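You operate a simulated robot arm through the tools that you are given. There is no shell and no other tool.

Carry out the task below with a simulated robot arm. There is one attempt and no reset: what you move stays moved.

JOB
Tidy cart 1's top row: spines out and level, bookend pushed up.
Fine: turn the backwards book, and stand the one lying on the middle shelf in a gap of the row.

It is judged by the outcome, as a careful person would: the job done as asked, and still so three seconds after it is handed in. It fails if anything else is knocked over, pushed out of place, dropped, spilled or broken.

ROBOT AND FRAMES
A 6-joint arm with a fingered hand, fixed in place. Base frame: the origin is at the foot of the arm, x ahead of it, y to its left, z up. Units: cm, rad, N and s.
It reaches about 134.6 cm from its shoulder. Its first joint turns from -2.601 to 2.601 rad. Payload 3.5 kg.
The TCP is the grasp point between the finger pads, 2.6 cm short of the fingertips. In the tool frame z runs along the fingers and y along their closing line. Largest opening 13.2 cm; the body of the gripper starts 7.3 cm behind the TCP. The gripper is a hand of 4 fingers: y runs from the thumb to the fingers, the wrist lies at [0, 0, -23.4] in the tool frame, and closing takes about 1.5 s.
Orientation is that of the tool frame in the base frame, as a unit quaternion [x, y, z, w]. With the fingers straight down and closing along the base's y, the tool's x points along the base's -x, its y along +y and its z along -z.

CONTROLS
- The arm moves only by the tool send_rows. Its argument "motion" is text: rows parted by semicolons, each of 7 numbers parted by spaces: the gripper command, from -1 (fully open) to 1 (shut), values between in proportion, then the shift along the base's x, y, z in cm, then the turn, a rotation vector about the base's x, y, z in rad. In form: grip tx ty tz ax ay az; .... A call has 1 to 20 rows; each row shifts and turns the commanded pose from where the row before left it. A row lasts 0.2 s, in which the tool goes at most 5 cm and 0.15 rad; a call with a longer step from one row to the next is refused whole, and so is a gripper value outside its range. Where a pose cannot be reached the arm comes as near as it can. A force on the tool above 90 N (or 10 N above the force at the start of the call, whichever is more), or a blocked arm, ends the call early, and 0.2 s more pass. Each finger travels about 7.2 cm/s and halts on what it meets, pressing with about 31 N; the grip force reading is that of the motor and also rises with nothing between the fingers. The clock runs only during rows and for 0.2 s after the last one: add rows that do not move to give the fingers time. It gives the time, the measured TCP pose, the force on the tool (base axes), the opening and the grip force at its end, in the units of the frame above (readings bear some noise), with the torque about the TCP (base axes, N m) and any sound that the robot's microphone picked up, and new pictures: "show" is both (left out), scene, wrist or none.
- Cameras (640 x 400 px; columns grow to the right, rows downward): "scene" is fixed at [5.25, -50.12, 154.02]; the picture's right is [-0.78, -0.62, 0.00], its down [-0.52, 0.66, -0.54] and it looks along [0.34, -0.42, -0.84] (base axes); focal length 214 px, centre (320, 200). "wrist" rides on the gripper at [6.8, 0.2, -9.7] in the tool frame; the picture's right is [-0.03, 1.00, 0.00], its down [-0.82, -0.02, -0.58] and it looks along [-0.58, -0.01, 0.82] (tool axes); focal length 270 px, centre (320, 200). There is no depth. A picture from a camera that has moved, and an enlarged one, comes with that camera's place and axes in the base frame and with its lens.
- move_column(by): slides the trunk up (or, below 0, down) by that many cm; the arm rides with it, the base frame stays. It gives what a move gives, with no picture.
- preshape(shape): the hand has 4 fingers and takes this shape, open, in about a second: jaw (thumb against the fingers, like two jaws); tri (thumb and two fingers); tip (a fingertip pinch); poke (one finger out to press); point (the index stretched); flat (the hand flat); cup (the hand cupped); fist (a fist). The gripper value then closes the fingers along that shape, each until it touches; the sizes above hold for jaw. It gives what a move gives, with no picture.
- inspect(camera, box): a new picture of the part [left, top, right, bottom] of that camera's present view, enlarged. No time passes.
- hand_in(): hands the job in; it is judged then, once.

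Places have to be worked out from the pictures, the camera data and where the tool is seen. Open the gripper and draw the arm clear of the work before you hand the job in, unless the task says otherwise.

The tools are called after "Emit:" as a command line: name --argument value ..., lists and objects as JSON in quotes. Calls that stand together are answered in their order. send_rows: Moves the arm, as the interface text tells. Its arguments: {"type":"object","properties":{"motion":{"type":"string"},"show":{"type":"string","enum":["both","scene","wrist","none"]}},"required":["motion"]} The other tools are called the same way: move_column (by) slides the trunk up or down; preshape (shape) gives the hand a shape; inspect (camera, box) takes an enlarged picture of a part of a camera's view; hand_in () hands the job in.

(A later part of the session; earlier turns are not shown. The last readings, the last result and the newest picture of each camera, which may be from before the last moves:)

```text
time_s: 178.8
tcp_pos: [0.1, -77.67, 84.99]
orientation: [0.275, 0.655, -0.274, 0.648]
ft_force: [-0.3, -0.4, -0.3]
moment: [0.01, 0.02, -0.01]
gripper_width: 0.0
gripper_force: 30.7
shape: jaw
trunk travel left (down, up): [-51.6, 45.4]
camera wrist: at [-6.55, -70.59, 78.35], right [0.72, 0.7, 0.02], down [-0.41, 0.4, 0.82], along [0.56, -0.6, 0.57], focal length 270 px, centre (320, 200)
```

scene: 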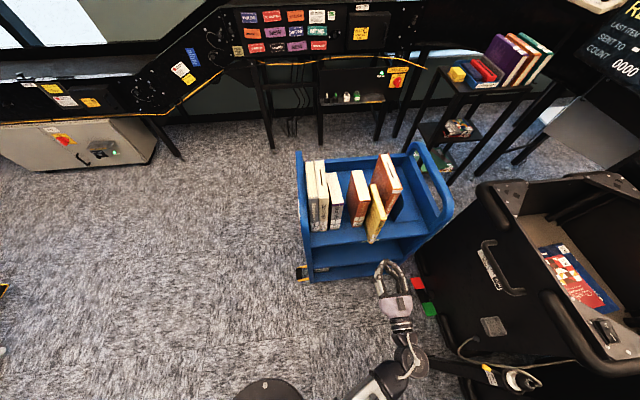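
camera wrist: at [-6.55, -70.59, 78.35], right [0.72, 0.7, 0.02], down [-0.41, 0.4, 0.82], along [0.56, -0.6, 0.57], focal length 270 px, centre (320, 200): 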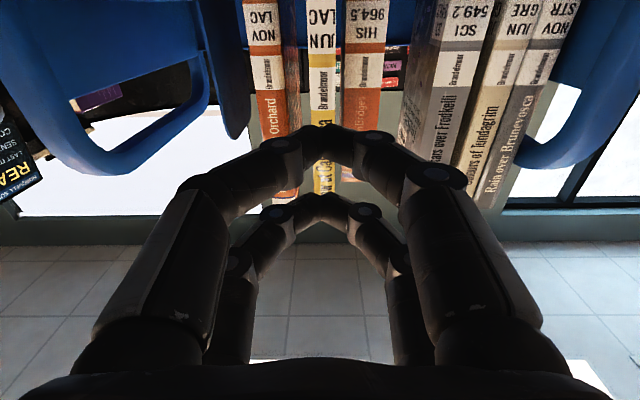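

The hand is horizontal and lined up with the yellow spine. I'll push it in to the same stop as the others, half first.

Emit:
send_rows --motion "1 1.9 -1.9 0 0 0 0; 1 1.9 -1.9 0 0 0 0; 1 1.9 -1.9 0 0 0 0; 1 0.43 -0.43 0 0 0 0; 1 0.43 -0.43 0 0 0 0; 1 0.43 -0.43 0 0 0 0; 1 0.43 -0.43 0 0 0 0; 1 0.43 -0.43 0 0 0 0; 1 0.43 -0.43 0 0 0 0; 1 0.43 -0.43 0 0 0 0; 1 0.43 -0.43 0 0 0 0; 1 0 0 0 0 0 0" --show "wrist"

Emit:
inspect --camera "scene" --box '[300, 150, 430, 250]'

```text
time_s: 181.3
tcp_pos: [9.29, -86.76, 84.85]
orientation: [0.274, 0.655, -0.274, 0.649]
ft_force: [-1.1, 1.4, 0.3]
moment: [0.02, 0.02, 0.0]
gripper_width: 0.0
gripper_force: 31.2
shape: jaw
trunk travel left (down, up): [-51.6, 45.4]
camera wrist: at [2.57, -79.77, 78.34], right [0.72, 0.7, 0.02], down [-0.41, 0.39, 0.82], along [0.56, -0.6, 0.57], focal length 270 px, centre (320, 200)
```

wrist: 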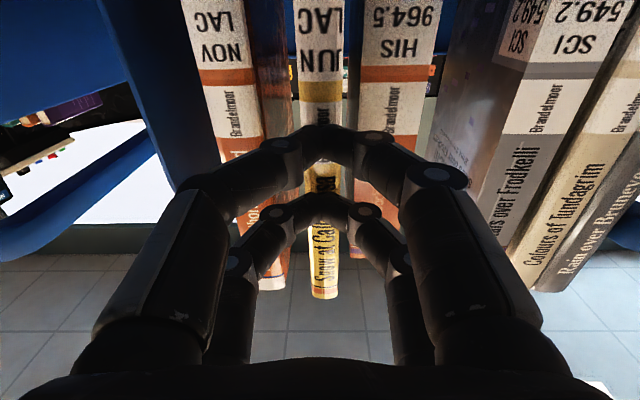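

```text
4.00 times, centred on (365, 200) of scene
camera zoom: at [5.25, -50.12, 154.02], right [-0.78, -0.62, 0.0], down [-0.52, 0.66, -0.54], along [0.34, -0.42, -0.84], focal length 858 px, centre (140, 200)
```

zoom: 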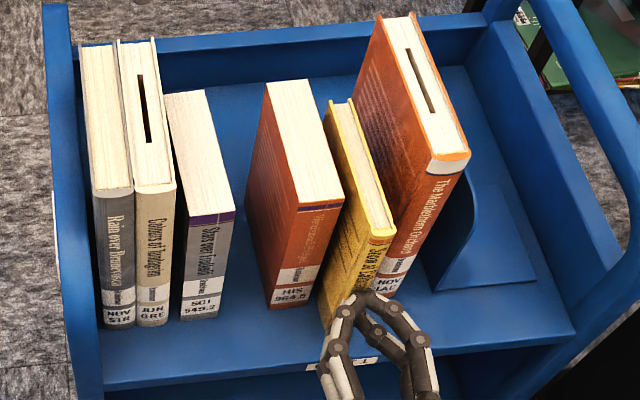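

It is sliding straight. I'll finish the last 3.7 cm.

Emit:
send_rows --motion "1 0.38 -0.38 0 0 0 0; 1 0.38 -0.38 0 0 0 0; 1 0.38 -0.38 0 0 0 0; 1 0.38 -0.38 0 0 0 0; 1 0.38 -0.38 0 0 0 0; 1 0.38 -0.38 0 0 0 0; 1 0.36 -0.36 0 0 0 0; 1 0 0 0 0 0 0" --show "wrist"

Emit:
inspect --camera "scene" --box '[300, 150, 430, 250]'

```text
time_s: 183.2
tcp_pos: [11.77, -89.37, 84.79]
orientation: [0.276, 0.655, -0.275, 0.648]
ft_force: [-1.4, 0.5, -0.6]
moment: [0.03, 0.02, -0.06]
gripper_width: 0.0
gripper_force: 30.6
shape: jaw
trunk travel left (down, up): [-51.6, 45.4]
camera wrist: at [5.2, -82.36, 78.35], right [0.72, 0.7, 0.02], down [-0.41, 0.4, 0.82], along [0.56, -0.6, 0.57], focal length 270 px, centre (320, 200)
```

wrist: 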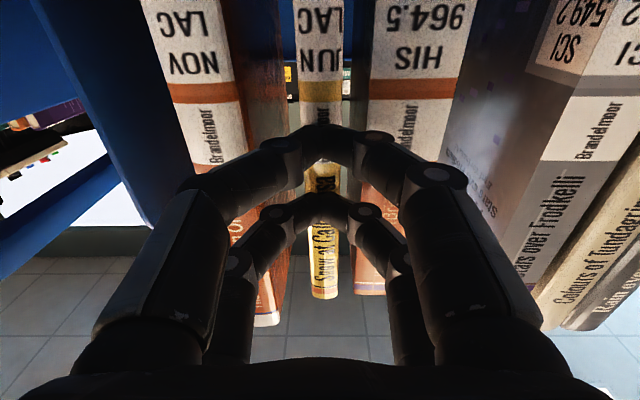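

```text
4.00 times, centred on (365, 200) of scene
camera zoom: at [5.25, -50.12, 154.02], right [-0.78, -0.62, 0.0], down [-0.52, 0.66, -0.54], along [0.34, -0.42, -0.84], focal length 858 px, centre (140, 200)
```

zoom: 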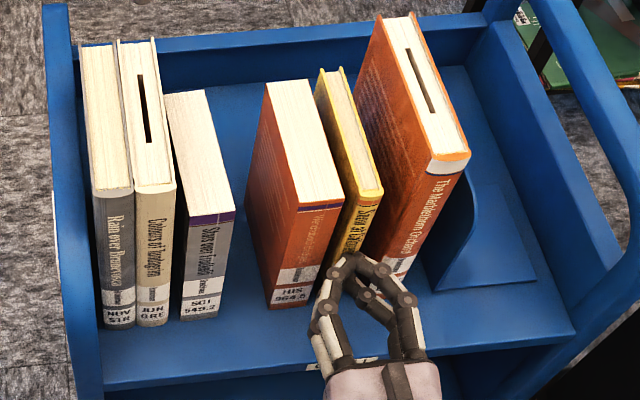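

All six books are in the row. I'll back away and look at the whole row before dealing with the bookend.

Emit:
send_rows --motion "1 -1 1 0 0 0 0; 1 -2.5 2.5 0 0 0 0; 1 -2.8 2.8 0 0 0 0; 1 -2.8 2.8 0 0 0 0; 1 -2.8 2.8 0 0 0 0; 1 0 0 0 0 0 0" --show "both"

Emit:
inspect --camera "scene" --box '[300, 150, 430, 250]'

Emit:
inspect --camera "wrist" --box '[160, 0, 560, 250]'

```text
time_s: 184.6
tcp_pos: [-0.03, -77.36, 84.91]
orientation: [0.273, 0.655, -0.273, 0.649]
ft_force: [-0.5, -0.2, -0.4]
moment: [0.02, -0.01, 0.01]
gripper_width: 0.0
gripper_force: 31.4
shape: jaw
trunk travel left (down, up): [-51.6, 45.4]
camera wrist: at [-6.7, -70.36, 78.36], right [0.71, 0.7, 0.02], down [-0.41, 0.4, 0.82], along [0.56, -0.6, 0.57], focal length 270 px, centre (320, 200)
```

scene: 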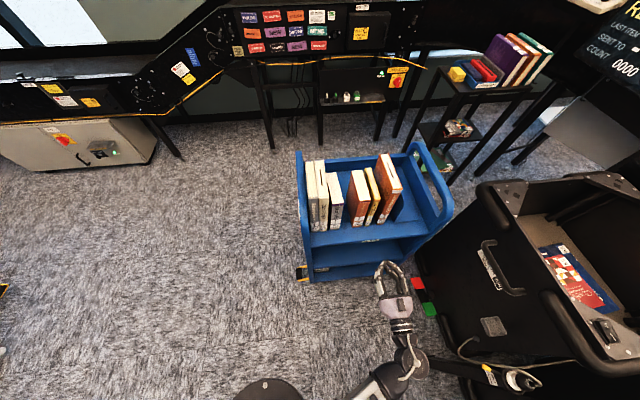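
wrist: 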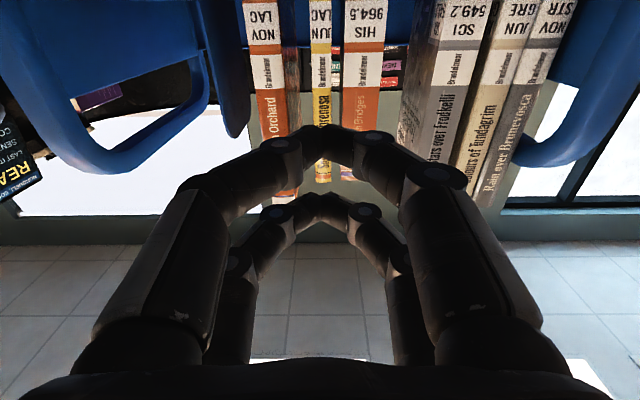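

```text
4.00 times, centred on (365, 200) of scene
camera zoom: at [5.25, -50.12, 154.02], right [-0.78, -0.62, 0.0], down [-0.52, 0.66, -0.54], along [0.34, -0.42, -0.84], focal length 858 px, centre (140, 200)
```

zoom: 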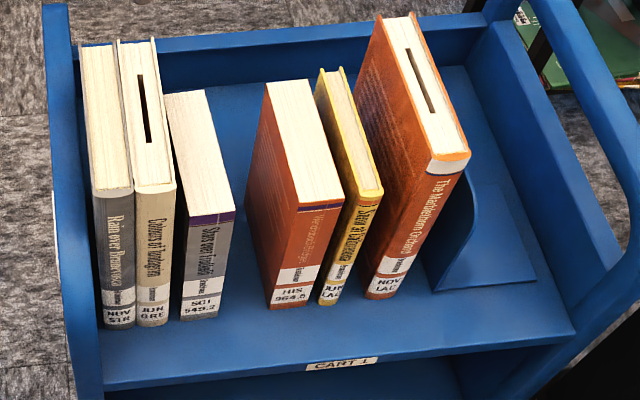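

```text
1.60 times, centred on (360, 125) of wrist
camera zoom: at [-6.7, -70.36, 78.36], right [0.71, 0.7, 0.02], down [-0.41, 0.4, 0.82], along [0.56, -0.6, 0.57], focal length 432 px, centre (256, 320)
```

zoom: 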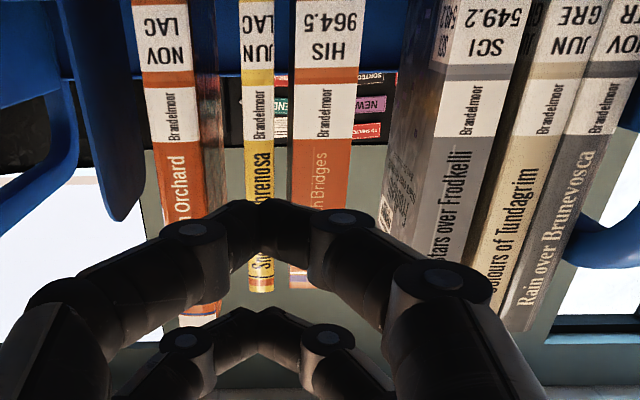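

The row is level (all spines within about half a centimetre), with the yellow book in place. Now the bookend (upright at p≈65.6): I'll roll the closed hand 90° so its thin flat side can push the upright, staying clear in front.

Emit:
send_rows --motion "1 0 0 0 0.101 -0.101 0; 1 0 0 0 0.101 -0.101 0; 1 0 0 0 0.101 -0.101 0; 1 0 0 0 0.101 -0.101 0; 1 0 0 0 0.101 -0.101 0; 1 0 0 0 0.101 -0.101 0; 1 0 0 0 0.101 -0.101 0; 1 0 0 0 0.101 -0.101 0; 1 0 0 0 0.101 -0.101 0; 1 0 0 0 0.101 -0.101 0; 1 0 0 0 0.101 -0.101 0; 1 0 0 0 0 0 0" --show "both"

```text
time_s: 187.2
tcp_pos: [0.03, -77.49, 84.85]
orientation: [0.656, 0.274, 0.273, 0.648]
ft_force: [0.2, 0.4, 0.1]
moment: [-0.02, -0.03, 0.01]
gripper_width: 0.0
gripper_force: 31.1
shape: jaw
trunk travel left (down, up): [-51.6, 45.4]
camera wrist: at [-2.06, -65.87, 85.35], right [-0.01, -0.03, 1.0], down [-0.98, -0.18, -0.02], along [0.18, -0.98, -0.02], focal length 270 px, centre (320, 200)
```

scene: 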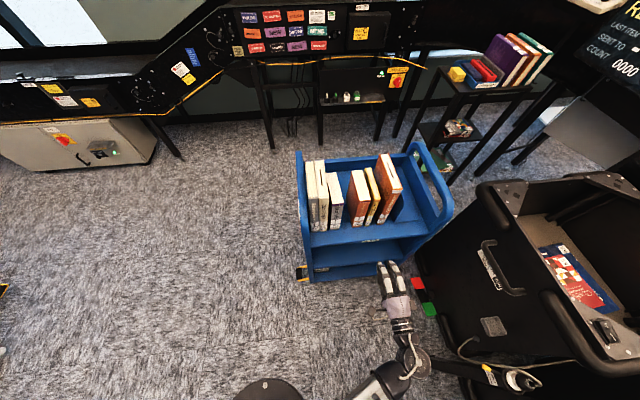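
wrist: 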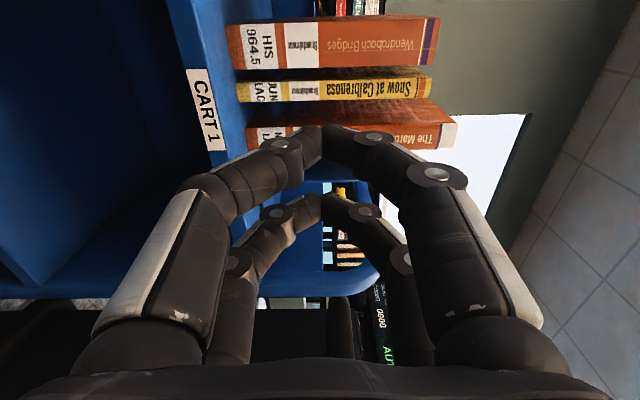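

The hand is edge-on now. I'll move right, in front of the space between the bookend and the cart's right end (p≈70.8), and check the view.

Emit:
send_rows --motion "1 -1.27 -3.25 0 0 0 0; 1 -1.27 -3.25 0 0 0 0; 1 -1.27 -3.25 0 0 0 0; 1 -1.27 -3.25 0 0 0 0; 1 -1.27 -3.25 0 0 0 0; 1 0 0 0 0 0 0" --show "both"

Emit:
inspect --camera "scene" --box '[330, 150, 460, 260]'

```text
time_s: 188.6
tcp_pos: [-6.44, -93.9, 84.88]
orientation: [0.656, 0.275, 0.271, 0.649]
ft_force: [-0.1, 0.0, -0.2]
moment: [-0.01, 0.03, 0.03]
gripper_width: 0.0
gripper_force: 31.0
shape: jaw
trunk travel left (down, up): [-51.6, 45.4]
camera wrist: at [-8.47, -82.25, 85.32], right [-0.01, -0.02, 1.0], down [-0.98, -0.18, -0.01], along [0.18, -0.98, -0.02], focal length 270 px, centre (320, 200)
```

scene: 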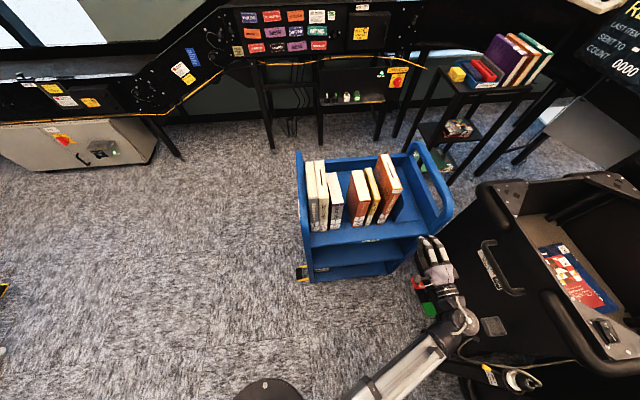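
wrist: 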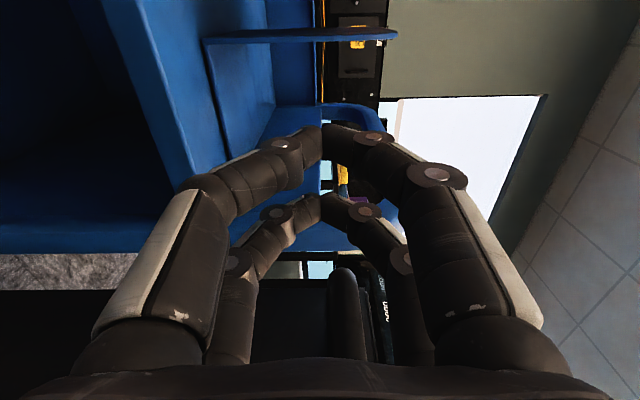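

```text
3.64 times, centred on (395, 205) of scene
camera zoom: at [5.25, -50.12, 154.02], right [-0.78, -0.62, 0.0], down [-0.52, 0.66, -0.54], along [0.34, -0.42, -0.84], focal length 780 px, centre (47, 182)
```

zoom: 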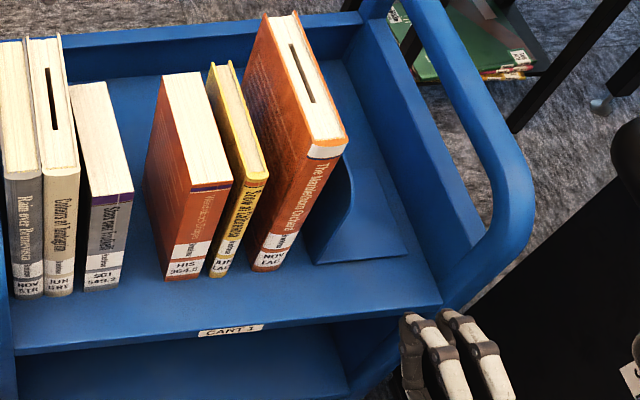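

The upright reads p≈65.5, z 76.6–90.5, front at q≈75. My hand's left face is at p≈68.5, clear of it. I'll lower 1.1 cm and slide in beside the bookend.

Emit:
move_column --by -1.1

Emit:
send_rows --motion "1 2 -2 0 0 0 0; 1 2.3 -2.3 0 0 0 0; 1 2.3 -2.3 0 0 0 0; 1 2.3 -2.3 0 0 0 0; 1 2.3 -2.3 0 0 0 0; 1 1.5 -1.5 0 0 0 0; 1 0.8 -0.8 0 0 0 0; 1 0 0 0 0 0 0" --show "both"

Emit:
inspect --camera "scene" --box '[330, 150, 460, 260]'

```text
time_s: 189.1
tcp_pos: [-6.35, -93.86, 83.74]
orientation: [0.655, 0.275, 0.272, 0.649]
ft_force: [0.6, -1.0, 1.2]
moment: [-0.01, 0.0, 0.01]
gripper_width: 0.0
gripper_force: 31.1
shape: jaw
trunk travel left (down, up): [-50.5, 46.5]
```

```text
time_s: 190.9
tcp_pos: [7.17, -107.42, 83.91]
orientation: [0.656, 0.275, 0.271, 0.649]
ft_force: [-0.2, 0.4, -0.4]
moment: [0.01, 0.02, -0.03]
gripper_width: 0.0
gripper_force: 31.0
shape: jaw
trunk travel left (down, up): [-50.5, 46.5]
camera wrist: at [5.1, -95.79, 84.23], right [-0.01, -0.02, 1.0], down [-0.98, -0.18, -0.01], along [0.18, -0.98, -0.02], focal length 270 px, centre (320, 200)
```

scene: 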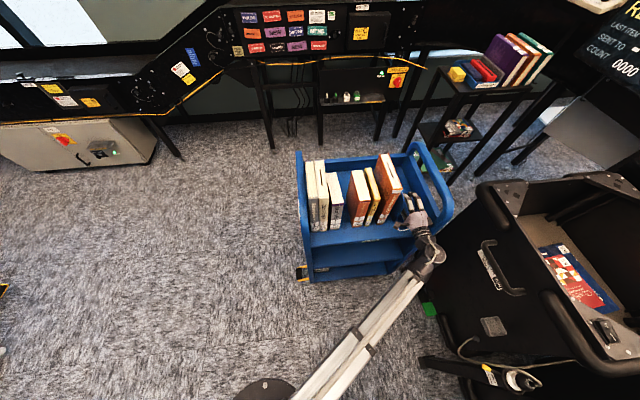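
wrist: 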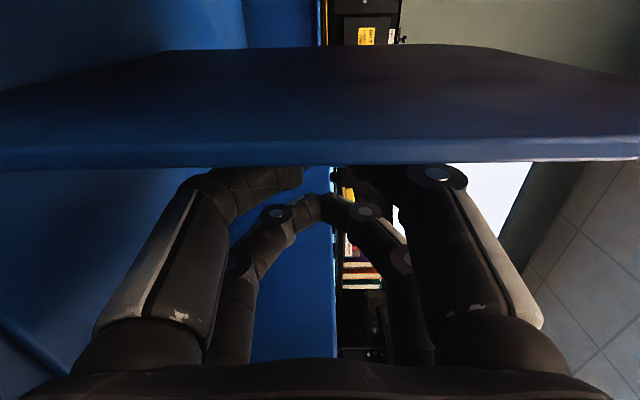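

```text
3.64 times, centred on (395, 205) of scene
camera zoom: at [5.25, -50.12, 154.02], right [-0.78, -0.62, 0.0], down [-0.52, 0.66, -0.54], along [0.34, -0.42, -0.84], focal length 780 px, centre (47, 182)
```

zoom: 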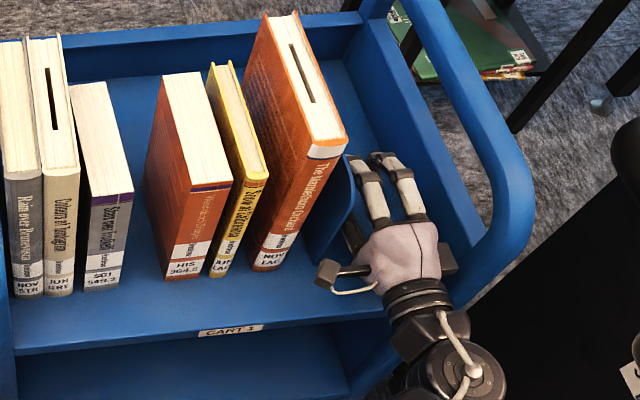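

The hand is beside the bookend with nothing touched. I'll ease back 0.8 cm for camera clearance and start pushing left in small steps until contact.

Emit:
send_rows --motion "1 -0.57 0.57 0 0 0 0; 1 0.5 0.5 0 0 0 0; 1 0.5 0.5 0 0 0 0; 1 0.4 0.4 0 0 0 0; 1 0.3 0.3 0 0 0 0; 1 0.3 0.3 0 0 0 0; 1 0 0 0 0 0 0" --show "wrist"

Emit:
inspect --camera "scene" --box '[330, 150, 460, 260]'

```text
time_s: 192.5
tcp_pos: [8.56, -104.79, 83.77]
orientation: [0.655, 0.275, 0.271, 0.649]
ft_force: [-1.8, -1.9, 0.1]
moment: [-0.03, 0.01, 0.01]
gripper_width: 0.0
gripper_force: 30.7
shape: jaw
trunk travel left (down, up): [-50.5, 46.5]
camera wrist: at [6.5, -93.16, 84.23], right [-0.01, -0.02, 1.0], down [-0.98, -0.18, -0.01], along [0.18, -0.98, -0.02], focal length 270 px, centre (320, 200)
```

wrist: 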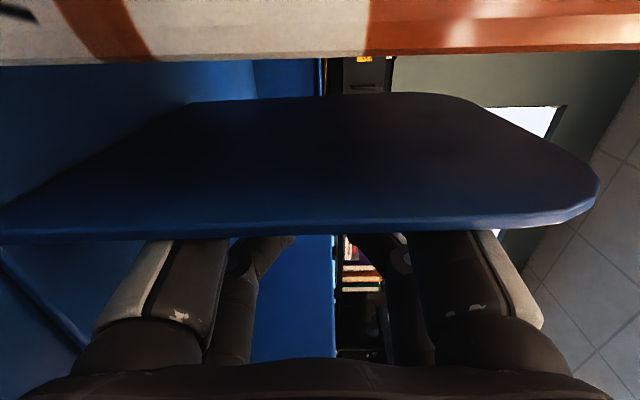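

```text
3.64 times, centred on (395, 205) of scene
camera zoom: at [5.25, -50.12, 154.02], right [-0.78, -0.62, 0.0], down [-0.52, 0.66, -0.54], along [0.34, -0.42, -0.84], focal length 780 px, centre (47, 182)
```

zoom: 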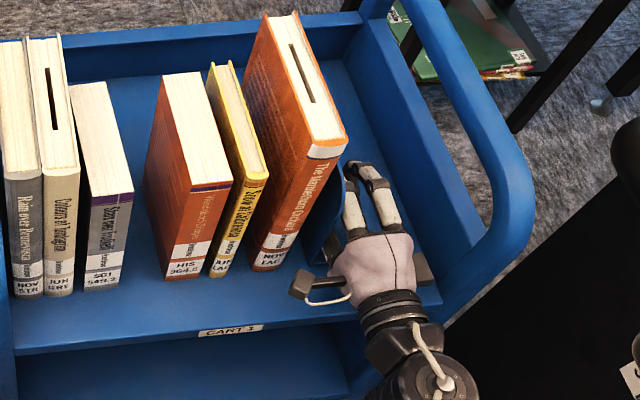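

Contact made (about 2.6 N): the bookend is being pushed. I'll continue 2.5 cm in small steps.

Emit:
send_rows --motion "1 0.3 0.3 0 0 0 0; 1 0.3 0.3 0 0 0 0; 1 0.3 0.3 0 0 0 0; 1 0.3 0.3 0 0 0 0; 1 0.3 0.3 0 0 0 0; 1 0.3 0.3 0 0 0 0; 1 0 0 0 0 0 0" --show "wrist"

Emit:
inspect --camera "scene" --box '[330, 150, 460, 260]'

```text
time_s: 194.1
tcp_pos: [10.3, -103.03, 83.83]
orientation: [0.655, 0.276, 0.271, 0.649]
ft_force: [-1.6, -1.4, 1.1]
moment: [-0.01, -0.01, 0.03]
gripper_width: 0.0
gripper_force: 31.2
shape: jaw
trunk travel left (down, up): [-50.5, 46.5]
camera wrist: at [8.24, -91.37, 84.23], right [-0.01, -0.02, 1.0], down [-0.98, -0.18, -0.01], along [0.18, -0.98, -0.02], focal length 270 px, centre (320, 200)
```

wrist: 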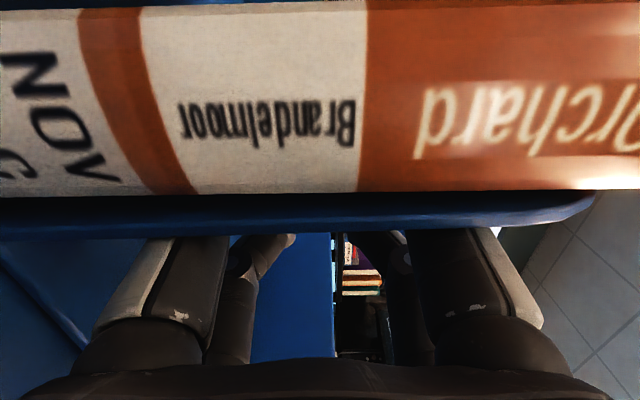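

```text
3.64 times, centred on (395, 205) of scene
camera zoom: at [5.25, -50.12, 154.02], right [-0.78, -0.62, 0.0], down [-0.52, 0.66, -0.54], along [0.34, -0.42, -0.84], focal length 780 px, centre (47, 182)
```

zoom: 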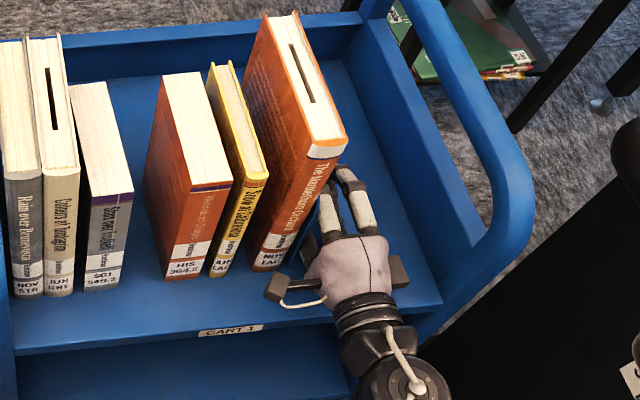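

The bookend slides straight. Another 1.2 cm should bring it to book 5.

Emit:
send_rows --motion "1 0.22 0.22 0 0 0 0; 1 0.22 0.22 0 0 0 0; 1 0.22 0.22 0 0 0 0; 1 0.22 0.22 0 0 0 0; 1 0 0 0 0 0 0" --show "wrist"

Emit:
inspect --camera "scene" --box '[330, 150, 460, 260]'

```text
time_s: 195.3
tcp_pos: [11.23, -102.08, 83.74]
orientation: [0.655, 0.275, 0.272, 0.649]
ft_force: [-2.2, -1.6, -0.4]
moment: [-0.05, 0.01, 0.01]
gripper_width: 0.0
gripper_force: 31.2
shape: jaw
trunk travel left (down, up): [-50.5, 46.5]
camera wrist: at [9.19, -90.48, 84.22], right [-0.01, -0.02, 1.0], down [-0.98, -0.18, -0.01], along [0.18, -0.98, -0.02], focal length 270 px, centre (320, 200)
```

wrist: 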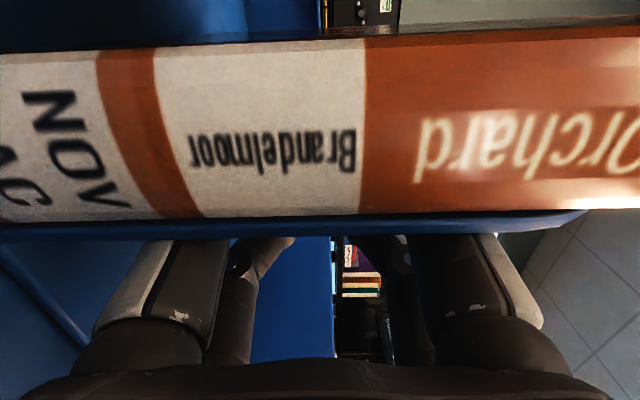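

```text
3.64 times, centred on (395, 205) of scene
camera zoom: at [5.25, -50.12, 154.02], right [-0.78, -0.62, 0.0], down [-0.52, 0.66, -0.54], along [0.34, -0.42, -0.84], focal length 780 px, centre (47, 182)
```

zoom: 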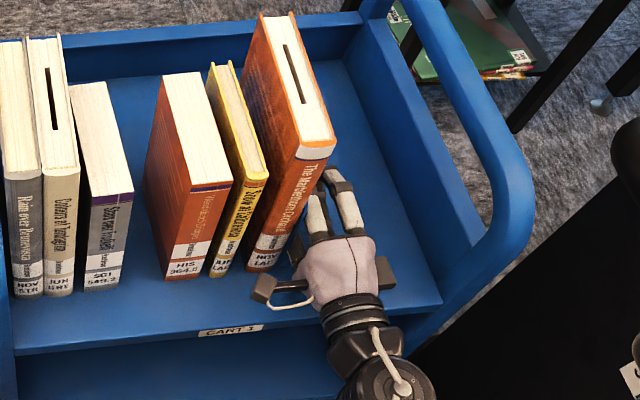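

Book 5 has started to move, but its top is tipping slightly (about 1°) because I push at mid-height. I'll back off, let it settle, and tilt the hand so the lower fingers push near the bookend's foot.

Emit:
send_rows --motion "1 -0.4 -0.4 0 0 0 0; 1 -0.7 -0.7 0 0 0 0; 1 -0.7 -0.7 0 0 0 0; 1 0 0 0 0.0926 -0.0926 0; 1 0 0 0 0.0926 -0.0926 0; 1 0 0 0 0 0 0" --show "both"

Emit:
inspect --camera "scene" --box '[330, 150, 460, 260]'

```text
time_s: 196.7
tcp_pos: [9.42, -103.88, 83.81]
orientation: [0.685, 0.188, 0.355, 0.608]
ft_force: [-0.2, 0.5, -0.5]
moment: [-0.01, -0.03, 0.03]
gripper_width: 0.01
gripper_force: 31.3
shape: jaw
trunk travel left (down, up): [-50.5, 46.5]
camera wrist: at [7.17, -92.49, 86.02], right [-0.19, -0.21, 0.96], down [-0.96, -0.15, -0.23], along [0.2, -0.97, -0.17], focal length 270 px, centre (320, 200)
```

scene: 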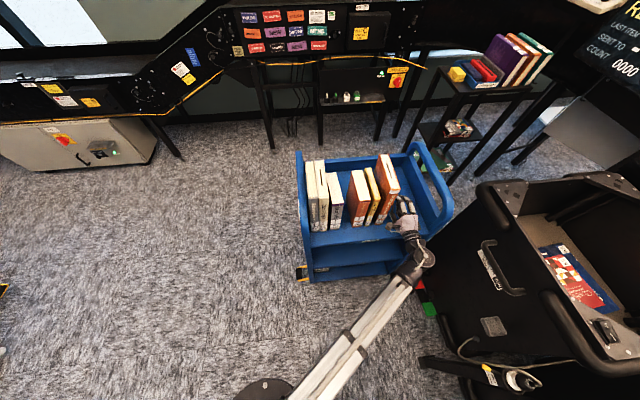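
wrist: 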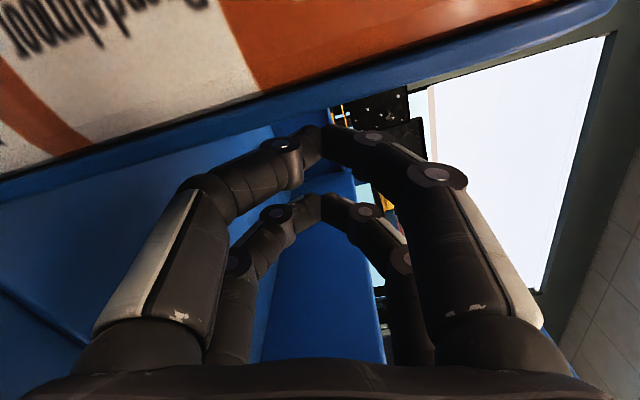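

```text
3.64 times, centred on (395, 205) of scene
camera zoom: at [5.25, -50.12, 154.02], right [-0.78, -0.62, 0.0], down [-0.52, 0.66, -0.54], along [0.34, -0.42, -0.84], focal length 780 px, centre (47, 182)
```

zoom: 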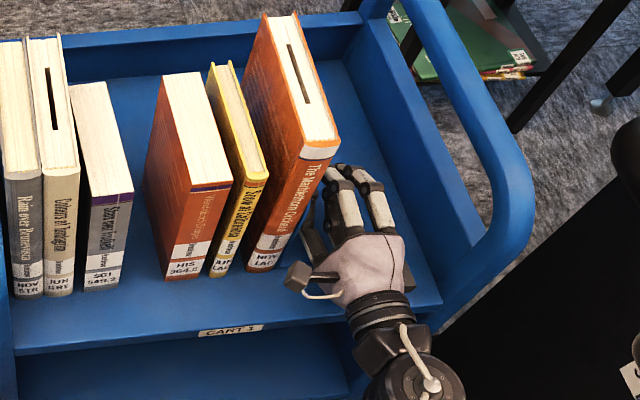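

Book 5 settled back upright, and the bookend now sits against it. To snug the row up, I'll use a nearly vertical hand with a slight bias so the lower fingers lead, and push slowly with checks.

Emit:
send_rows --motion "1 0.5 -0.5 0 -0.077 0.077 0; 1 0 0 0 -0.077 0.077 0; 1 0.5 0.5 0 0 0 0; 1 0.5 0.5 0 0 0 0; 1 0.4 0.4 0 0 0 0; 1 0.25 0.25 0 0 0 0; 1 0.2 0.2 0 0 0 0; 1 0 0 0 0 0 0" --show "wrist"

Emit:
inspect --camera "scene" --box '[320, 150, 450, 250]'

```text
time_s: 198.5
tcp_pos: [11.65, -102.66, 83.62]
orientation: [0.662, 0.26, 0.285, 0.643]
ft_force: [-2.7, -2.5, 1.1]
moment: [-0.07, 0.12, 0.06]
gripper_width: 0.02
gripper_force: 31.0
shape: jaw
trunk travel left (down, up): [-50.5, 46.5]
camera wrist: at [9.65, -90.98, 84.53], right [-0.04, -0.06, 1.0], down [-0.98, -0.17, -0.05], along [0.18, -0.98, -0.05], focal length 270 px, centre (320, 200)
```

wrist: 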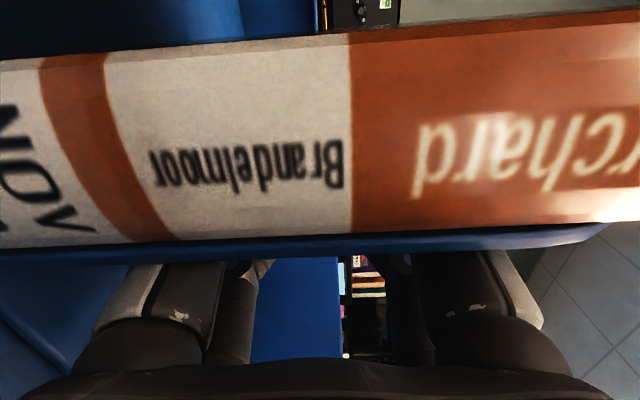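

```text
4.00 times, centred on (385, 200) of scene
camera zoom: at [5.25, -50.12, 154.02], right [-0.78, -0.62, 0.0], down [-0.52, 0.66, -0.54], along [0.34, -0.42, -0.84], focal length 858 px, centre (60, 200)
```

zoom: 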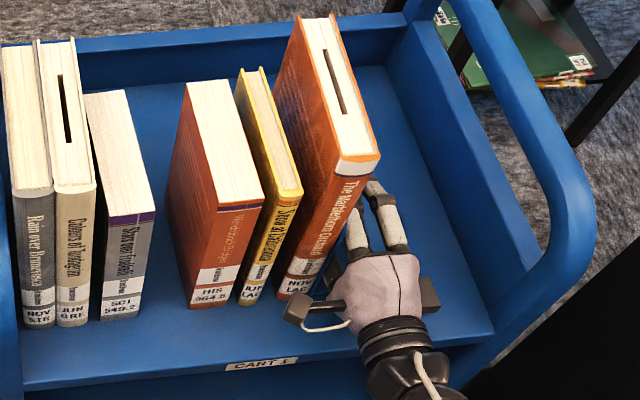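

Contact again with about 3.7 N, and everything stands straight. I'll push 1.2 cm more and check.

Emit:
send_rows --motion "1 0.17 0.17 0 0 0 0; 1 0.17 0.17 0 0 0 0; 1 0.17 0.17 0 0 0 0; 1 0.17 0.17 0 0 0 0; 1 0.17 0.17 0 0 0 0; 1 0 0 0 0 0 0" --show "wrist"

Emit:
inspect --camera "scene" --box '[320, 150, 450, 250]'

```text
time_s: 199.9
tcp_pos: [12.67, -101.77, 83.83]
orientation: [0.661, 0.261, 0.286, 0.643]
ft_force: [-2.1, -1.7, 0.5]
moment: [-0.05, 0.02, 0.04]
gripper_width: 0.0
gripper_force: 30.7
shape: jaw
trunk travel left (down, up): [-50.5, 46.5]
camera wrist: at [10.55, -90.08, 84.52], right [-0.04, -0.06, 1.0], down [-0.98, -0.18, -0.05], along [0.18, -0.98, -0.05], focal length 270 px, centre (320, 200)
```

wrist: 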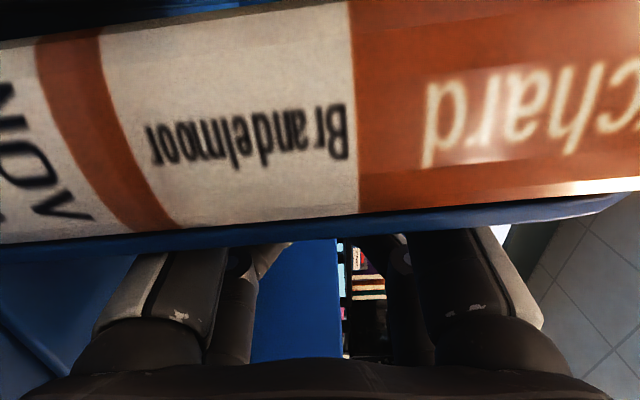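

```text
4.00 times, centred on (385, 200) of scene
camera zoom: at [5.25, -50.12, 154.02], right [-0.78, -0.62, 0.0], down [-0.52, 0.66, -0.54], along [0.34, -0.42, -0.84], focal length 858 px, centre (60, 200)
```

zoom: 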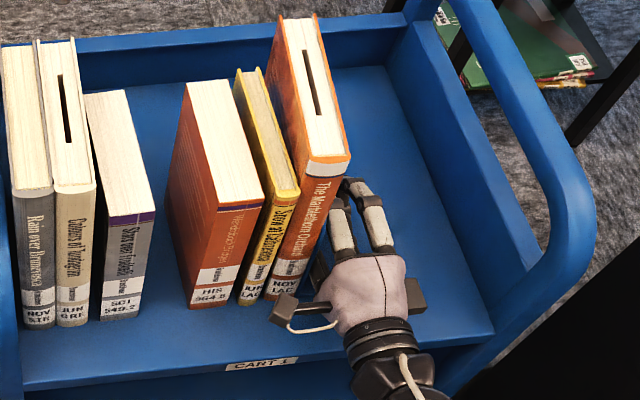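

Pushing this way tips the bookend and book 5 by 2–3° instead of sliding them squarely, so I'll stop and back off to let them settle upright.

Emit:
send_rows --motion "1 -0.2 -0.2 0 0 0 0; 1 -0.3 -0.3 0 0 0 0; 1 -0.6 -0.6 0 0 0 0; 1 -0.7 -0.7 0 0 0 0; 1 0 0 0 0 0 0; 1 -1.5 1.5 0 0 0 0; 1 -2.4 2.4 0 0 0 0; 1 -2.8 2.8 0 0 0 0; 1 -2.8 2.8 0 0 0 0; 1 -2.8 2.8 0 0 0 0; 1 -2.4 2.4 0 0 0 0; 1 0 0 0 0 0 0" --show "both"

Emit:
inspect --camera "scene" --box '[320, 150, 450, 250]'

```text
time_s: 202.5
tcp_pos: [-3.92, -88.79, 83.83]
orientation: [0.66, 0.26, 0.287, 0.644]
ft_force: [0.0, -0.5, -0.2]
moment: [0.0, 0.04, 0.0]
gripper_width: 0.0
gripper_force: 30.7
shape: jaw
trunk travel left (down, up): [-50.5, 46.5]
camera wrist: at [-6.01, -77.12, 84.55], right [-0.04, -0.06, 1.0], down [-0.98, -0.18, -0.05], along [0.18, -0.98, -0.05], focal length 270 px, centre (320, 200)
```

scene: 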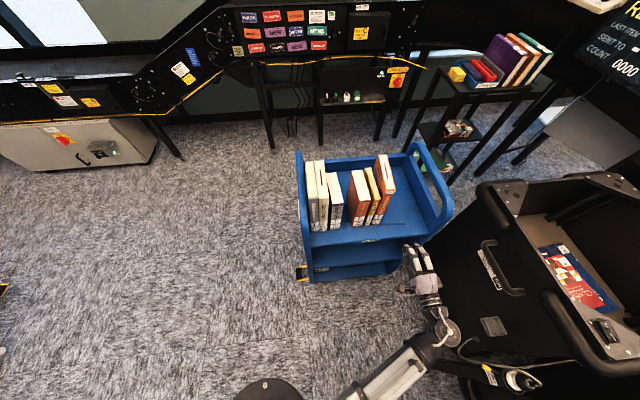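
wrist: 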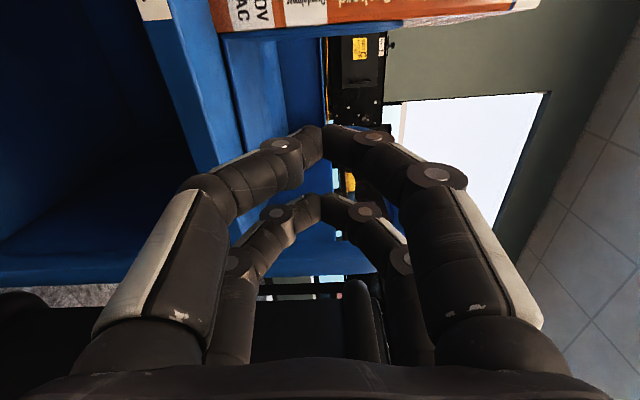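

```text
4.00 times, centred on (385, 200) of scene
camera zoom: at [5.25, -50.12, 154.02], right [-0.78, -0.62, 0.0], down [-0.52, 0.66, -0.54], along [0.34, -0.42, -0.84], focal length 858 px, centre (60, 200)
```

zoom: 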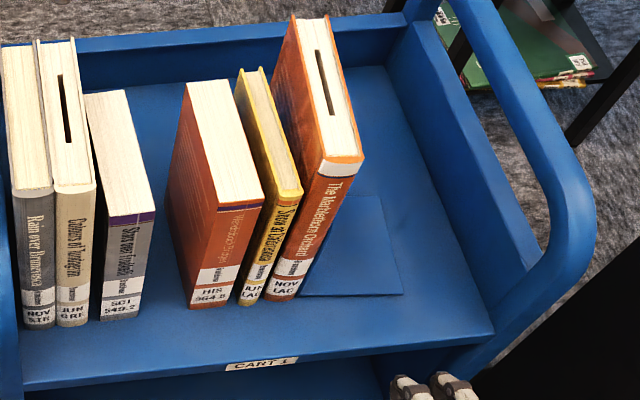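

Everything settled upright with the bookend touching book 5, but from above both have turned about 6° because I pushed near the front. I need a straight finger parallel to the books, low down, to square them. I'll roll the hand to its natural orientation and try the "point" shape.

Emit:
send_rows --motion "1 -1 1 0 0.0982 -0.0982 0; 1 0 0 0 0.0982 -0.0982 0; 1 0 0 0 0.0982 -0.0982 0; 1 0 0 0 0.0982 -0.0982 0; 1 0 0 0 0.0982 -0.0982 0; 1 0 0 0 0.0982 -0.0982 0; 1 0 0 0 0.0982 -0.0982 0; 1 0 0 0 0.0982 -0.0982 0; 1 0 0 0 0.0982 -0.0982 0; 1 0 0 0 0.0982 -0.0982 0; 1 0 0 0 0.0982 -0.0982 0; 1 0 0 0 0 0 0" --show "none"

Emit:
preshape --shape "point"

Emit:
send_rows --motion "-1 0 0 0 0 0 0" --show "both"

Emit:
inspect --camera "scene" --box '[340, 220, 470, 340]'

```text
time_s: 205.1
tcp_pos: [-4.92, -87.75, 84.66]
orientation: [0.659, -0.225, 0.648, 0.309]
ft_force: [0.1, -0.8, -0.4]
moment: [-0.04, -0.01, 0.03]
gripper_width: 0.0
gripper_force: 31.4
shape: jaw
out of reach, approached as far as the arm can: row 9, 11
trunk travel left (down, up): [-50.5, 46.5]
```

```text
time_s: 206.0
tcp_pos: [-4.75, -87.91, 84.71]
orientation: [0.66, -0.223, 0.647, 0.31]
ft_force: [0.7, -0.1, -0.8]
moment: [-0.02, 0.02, -0.03]
gripper_width: 0.0
gripper_force: 0.1
shape: point
trunk travel left (down, up): [-50.5, 46.5]
```

```text
time_s: 206.4
tcp_pos: [-4.78, -87.86, 84.72]
orientation: [0.659, -0.224, 0.647, 0.31]
ft_force: [-0.2, -0.3, 0.0]
moment: [0.01, 0.03, 0.02]
gripper_width: 0.0
gripper_force: 0.1
shape: point
trunk travel left (down, up): [-50.5, 46.5]
camera wrist: at [-11.37, -80.51, 91.43], right [-0.7, -0.71, 0.09], down [-0.45, 0.33, -0.83], along [0.56, -0.62, -0.55], focal length 270 px, centre (320, 200)
```

scene: 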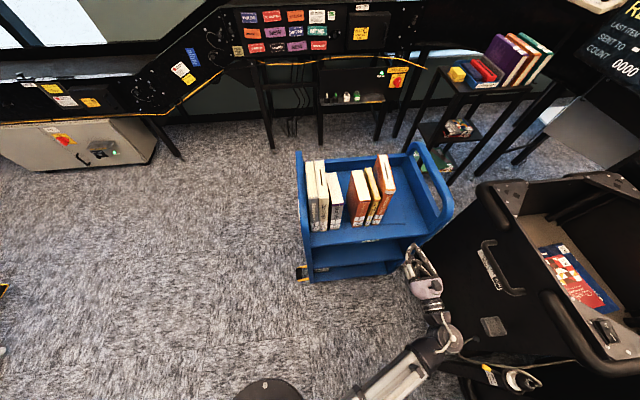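
wrist: 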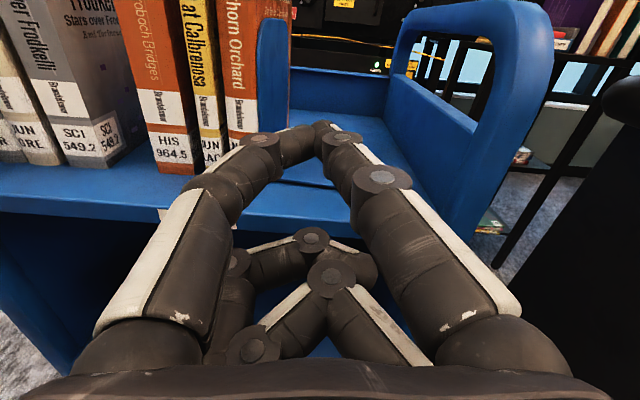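

```text
3.33 times, centred on (405, 280) of scene
camera zoom: at [5.25, -50.12, 154.02], right [-0.78, -0.62, 0.0], down [-0.52, 0.66, -0.54], along [0.34, -0.42, -0.84], focal length 715 px, centre (37, -67)
```

zoom: 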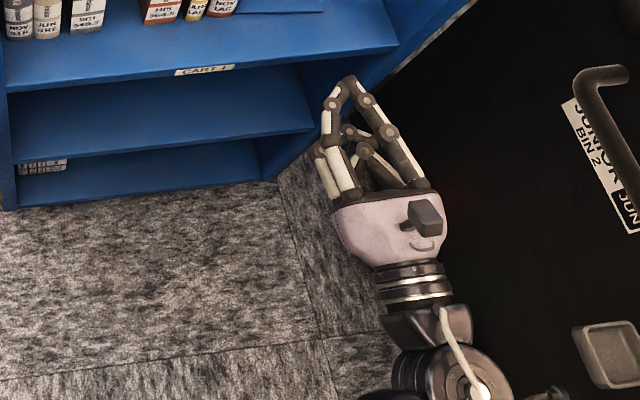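

The "point" shape isn't a clean straight finger from this view. I'll check the "flat" and "poke" shapes here in free space.

Emit:
preshape --shape "flat"

Emit:
send_rows --motion "-1 0 0 0 0 0 0" --show "wrist"

Emit:
inspect --camera "scene" --box '[340, 220, 470, 340]'

Emit:
preshape --shape "poke"

Emit:
send_rows --motion "-1 0 0 0 0 0 0" --show "wrist"

Emit:
inspect --camera "scene" --box '[340, 220, 470, 340]'

```text
time_s: 207.3
tcp_pos: [-4.7, -87.81, 84.63]
orientation: [0.659, -0.224, 0.647, 0.31]
ft_force: [-0.4, 0.1, 0.2]
moment: [0.02, 0.0, -0.03]
gripper_width: 0.02
gripper_force: 0.1
shape: flat
trunk travel left (down, up): [-50.5, 46.5]
```

```text
time_s: 207.7
tcp_pos: [-4.74, -87.8, 84.63]
orientation: [0.659, -0.224, 0.647, 0.31]
ft_force: [-1.2, -0.6, -0.3]
moment: [-0.02, 0.0, -0.02]
gripper_width: 0.01
gripper_force: 0.0
shape: flat
trunk travel left (down, up): [-50.5, 46.5]
camera wrist: at [-11.37, -80.5, 91.43], right [-0.7, -0.71, 0.09], down [-0.45, 0.33, -0.83], along [0.56, -0.62, -0.55], focal length 270 px, centre (320, 200)
```

wrist: 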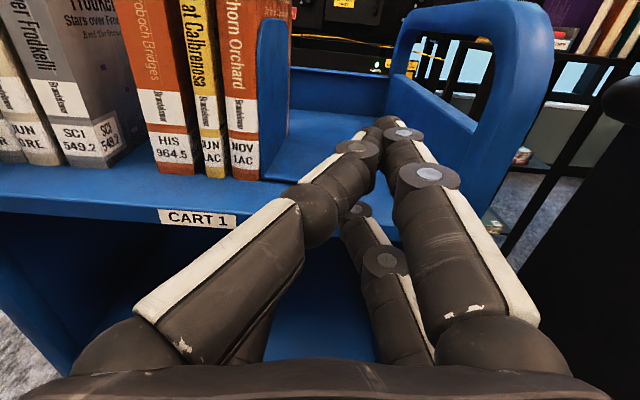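

```text
3.33 times, centred on (405, 280) of scene
camera zoom: at [5.25, -50.12, 154.02], right [-0.78, -0.62, 0.0], down [-0.52, 0.66, -0.54], along [0.34, -0.42, -0.84], focal length 715 px, centre (37, -67)
```

zoom: 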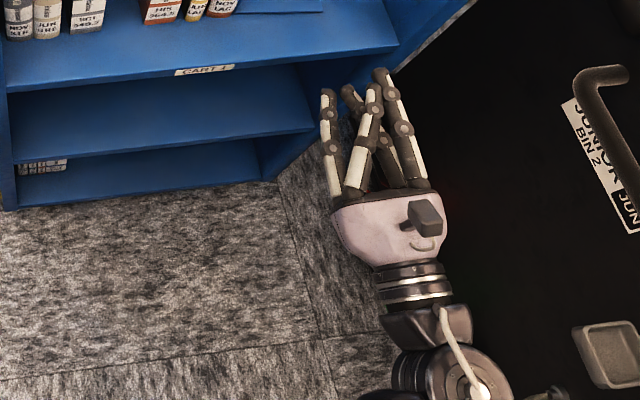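

```text
time_s: 208.6
tcp_pos: [-4.81, -87.87, 84.66]
orientation: [0.659, -0.225, 0.647, 0.31]
ft_force: [0.6, 0.2, 0.3]
moment: [-0.01, 0.0, -0.03]
gripper_width: 0.01
gripper_force: 0.0
shape: poke
trunk travel left (down, up): [-50.5, 46.5]
```

```text
time_s: 209.0
tcp_pos: [-4.76, -87.91, 84.73]
orientation: [0.659, -0.224, 0.647, 0.31]
ft_force: [0.5, 0.6, -0.5]
moment: [-0.04, 0.0, 0.03]
gripper_width: 0.01
gripper_force: 0.1
shape: poke
trunk travel left (down, up): [-50.5, 46.5]
camera wrist: at [-11.37, -80.51, 91.43], right [-0.7, -0.71, 0.09], down [-0.45, 0.33, -0.83], along [0.56, -0.62, -0.55], focal length 270 px, centre (320, 200)
```

wrist: 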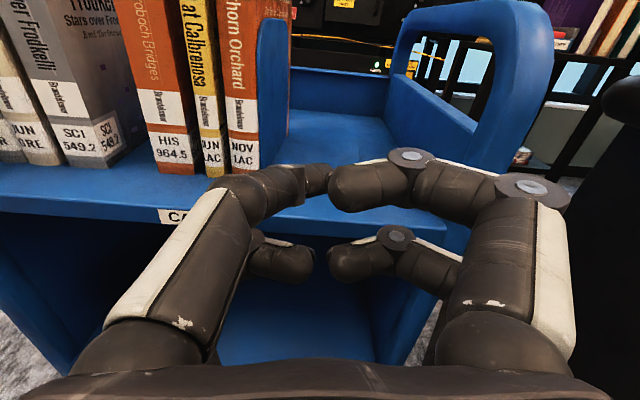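

```text
3.33 times, centred on (405, 280) of scene
camera zoom: at [5.25, -50.12, 154.02], right [-0.78, -0.62, 0.0], down [-0.52, 0.66, -0.54], along [0.34, -0.42, -0.84], focal length 715 px, centre (37, -67)
```

zoom: 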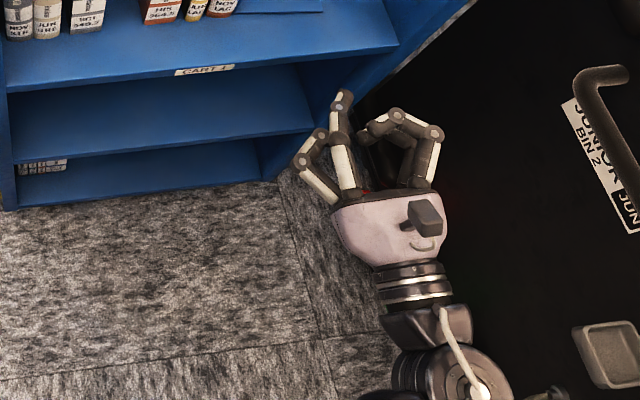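

Neither shape gives a better pusher. Since the front was pushed too far, I'll square things by pushing the rear of the bookend: jaw closed, hand edge-on with the camera on the right side, reaching deeper. First I'll roll to that orientation in free space.

Emit:
preshape --shape "jaw"

Emit:
send_rows --motion "1 0 0 0 -0.1028 0.1028 0; 1 0 0 0 -0.1028 0.1028 0; 1 0 0 0 -0.1028 0.1028 0; 1 0 0 0 -0.1028 0.1028 0; 1 0 0 0 -0.1028 0.1028 0; 1 0 0 0 -0.1028 0.1028 0; 1 0 0 0 -0.1028 0.1028 0; 1 0 0 0 -0.1028 0.1028 0; 1 0 0 0 -0.1028 0.1028 0; 1 0 0 0 -0.1028 0.1028 0; 1 0 0 0 -0.1028 0.1028 0; 1 0 0 0 -0.1028 0.1028 0; 1 0 0 0 -0.1028 0.1028 0; 1 0 0 0 -0.1028 0.1028 0; 1 0 0 0 -0.1028 0.1028 0; 1 0 0 0 -0.1028 0.1028 0; 1 0 0 0 0 0 0" --show "none"

Emit:
send_rows --motion "1 0 0 0 -0.1028 0.1028 0; 1 0 0 0 -0.1028 0.1028 0; 1 0 0 0 -0.1028 0.1028 0; 1 0 0 0 -0.1028 0.1028 0; 1 0 0 0 -0.1028 0.1028 0; 1 0 0 0 -0.1028 0.1028 0; 1 0 0 0 -0.1028 0.1028 0; 1 0 0 0 -0.1028 0.1028 0; 1 0 0 0 -0.1028 0.1028 0; 1 0 0 0 -0.1028 0.1028 0; 1 0 0 0 -0.1028 0.1028 0; 1 0 0 0 -0.1028 0.1028 0; 1 0 0 0 -0.1028 0.1028 0; 1 0 0 0 -0.1028 0.1028 0; 1 0 0 0 -0.1028 0.1028 0; 1 0 0 0 0 0 0" --show "both"

```text
time_s: 209.9
tcp_pos: [-4.7, -87.81, 84.69]
orientation: [0.659, -0.224, 0.647, 0.309]
ft_force: [-0.4, 0.9, 0.7]
moment: [0.0, 0.01, -0.03]
gripper_width: 13.19
gripper_force: 0.1
shape: jaw
trunk travel left (down, up): [-50.5, 46.5]
```

```text
time_s: 213.5
tcp_pos: [-4.73, -87.86, 83.31]
orientation: [0.479, 0.532, -0.026, 0.698]
ft_force: [0.5, 0.2, -1.2]
moment: [0.01, -0.01, 0.01]
gripper_width: 0.0
gripper_force: 30.8
shape: jaw
out of reach, approached as far as the arm can: row 6, 9, 12, 16
trunk travel left (down, up): [-50.5, 46.5]
```

```text
time_s: 216.9
tcp_pos: [-4.74, -87.74, 84.03]
orientation: [-0.231, 0.667, -0.647, 0.289]
ft_force: [1.0, -0.3, -0.2]
moment: [0.0, -0.05, 0.01]
gripper_width: 0.0
gripper_force: 31.2
shape: jaw
out of reach, approached as far as the arm can: row 12, 15
trunk travel left (down, up): [-50.5, 46.5]
camera wrist: at [-16.3, -85.47, 83.46], right [0.08, 0.07, -0.99], down [0.2, 0.98, 0.09], along [0.98, -0.2, 0.06], focal length 270 px, centre (320, 200)
```

scene: 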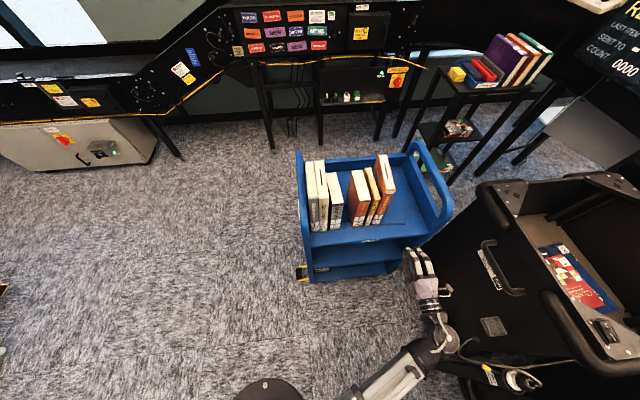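
wrist: 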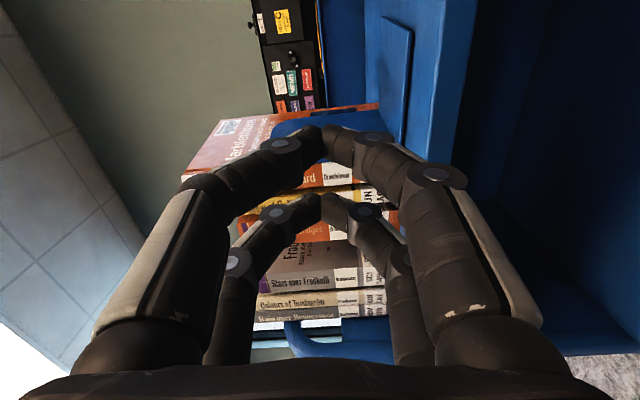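

The hand is edge-on with the camera on the far right side. I'll angle the tip slightly toward the bookend, shift right, and slide in along the shelf beside it, deeper this time.

Emit:
send_rows --motion "1 -0.9 -0.9 0 0 0 0.05; 1 -0.9 -0.9 0 0 0 0; 1 2.2 -2.2 0 0 0 0; 1 2.7 -2.7 0 0 0 0; 1 2.7 -2.7 0 0 0 0; 1 2.7 -2.7 0 0 0 0; 1 0 0 0 0 0 0" --show "both"

Emit:
inspect --camera "scene" --box '[330, 150, 460, 250]'

```text
time_s: 218.5
tcp_pos: [3.82, -100.07, 84.01]
orientation: [-0.248, 0.661, -0.639, 0.306]
ft_force: [0.0, 0.4, 0.2]
moment: [0.01, -0.03, -0.02]
gripper_width: 0.0
gripper_force: 31.0
shape: jaw
trunk travel left (down, up): [-50.5, 46.5]
camera wrist: at [-7.92, -98.25, 83.47], right [0.08, 0.08, -0.99], down [0.15, 0.99, 0.09], along [0.99, -0.15, 0.07], focal length 270 px, centre (320, 200)
```

scene: 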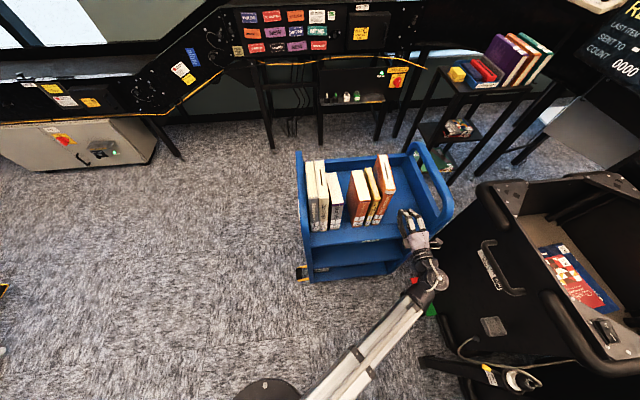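
wrist: 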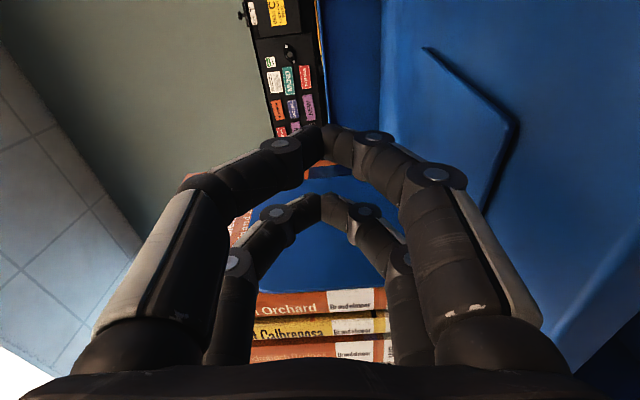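

```text
4.00 times, centred on (395, 200) of scene
camera zoom: at [5.25, -50.12, 154.02], right [-0.78, -0.62, 0.0], down [-0.52, 0.66, -0.54], along [0.34, -0.42, -0.84], focal length 858 px, centre (20, 200)
```

zoom: 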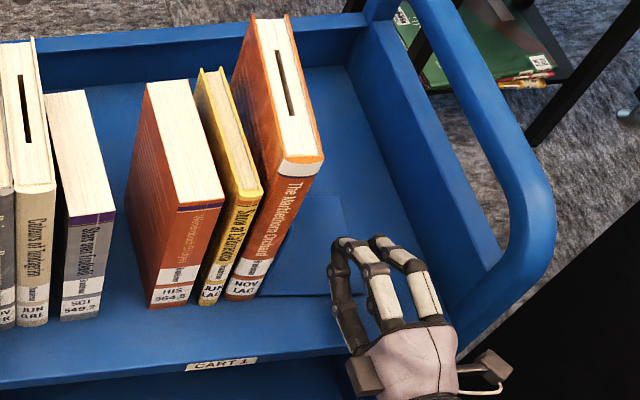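

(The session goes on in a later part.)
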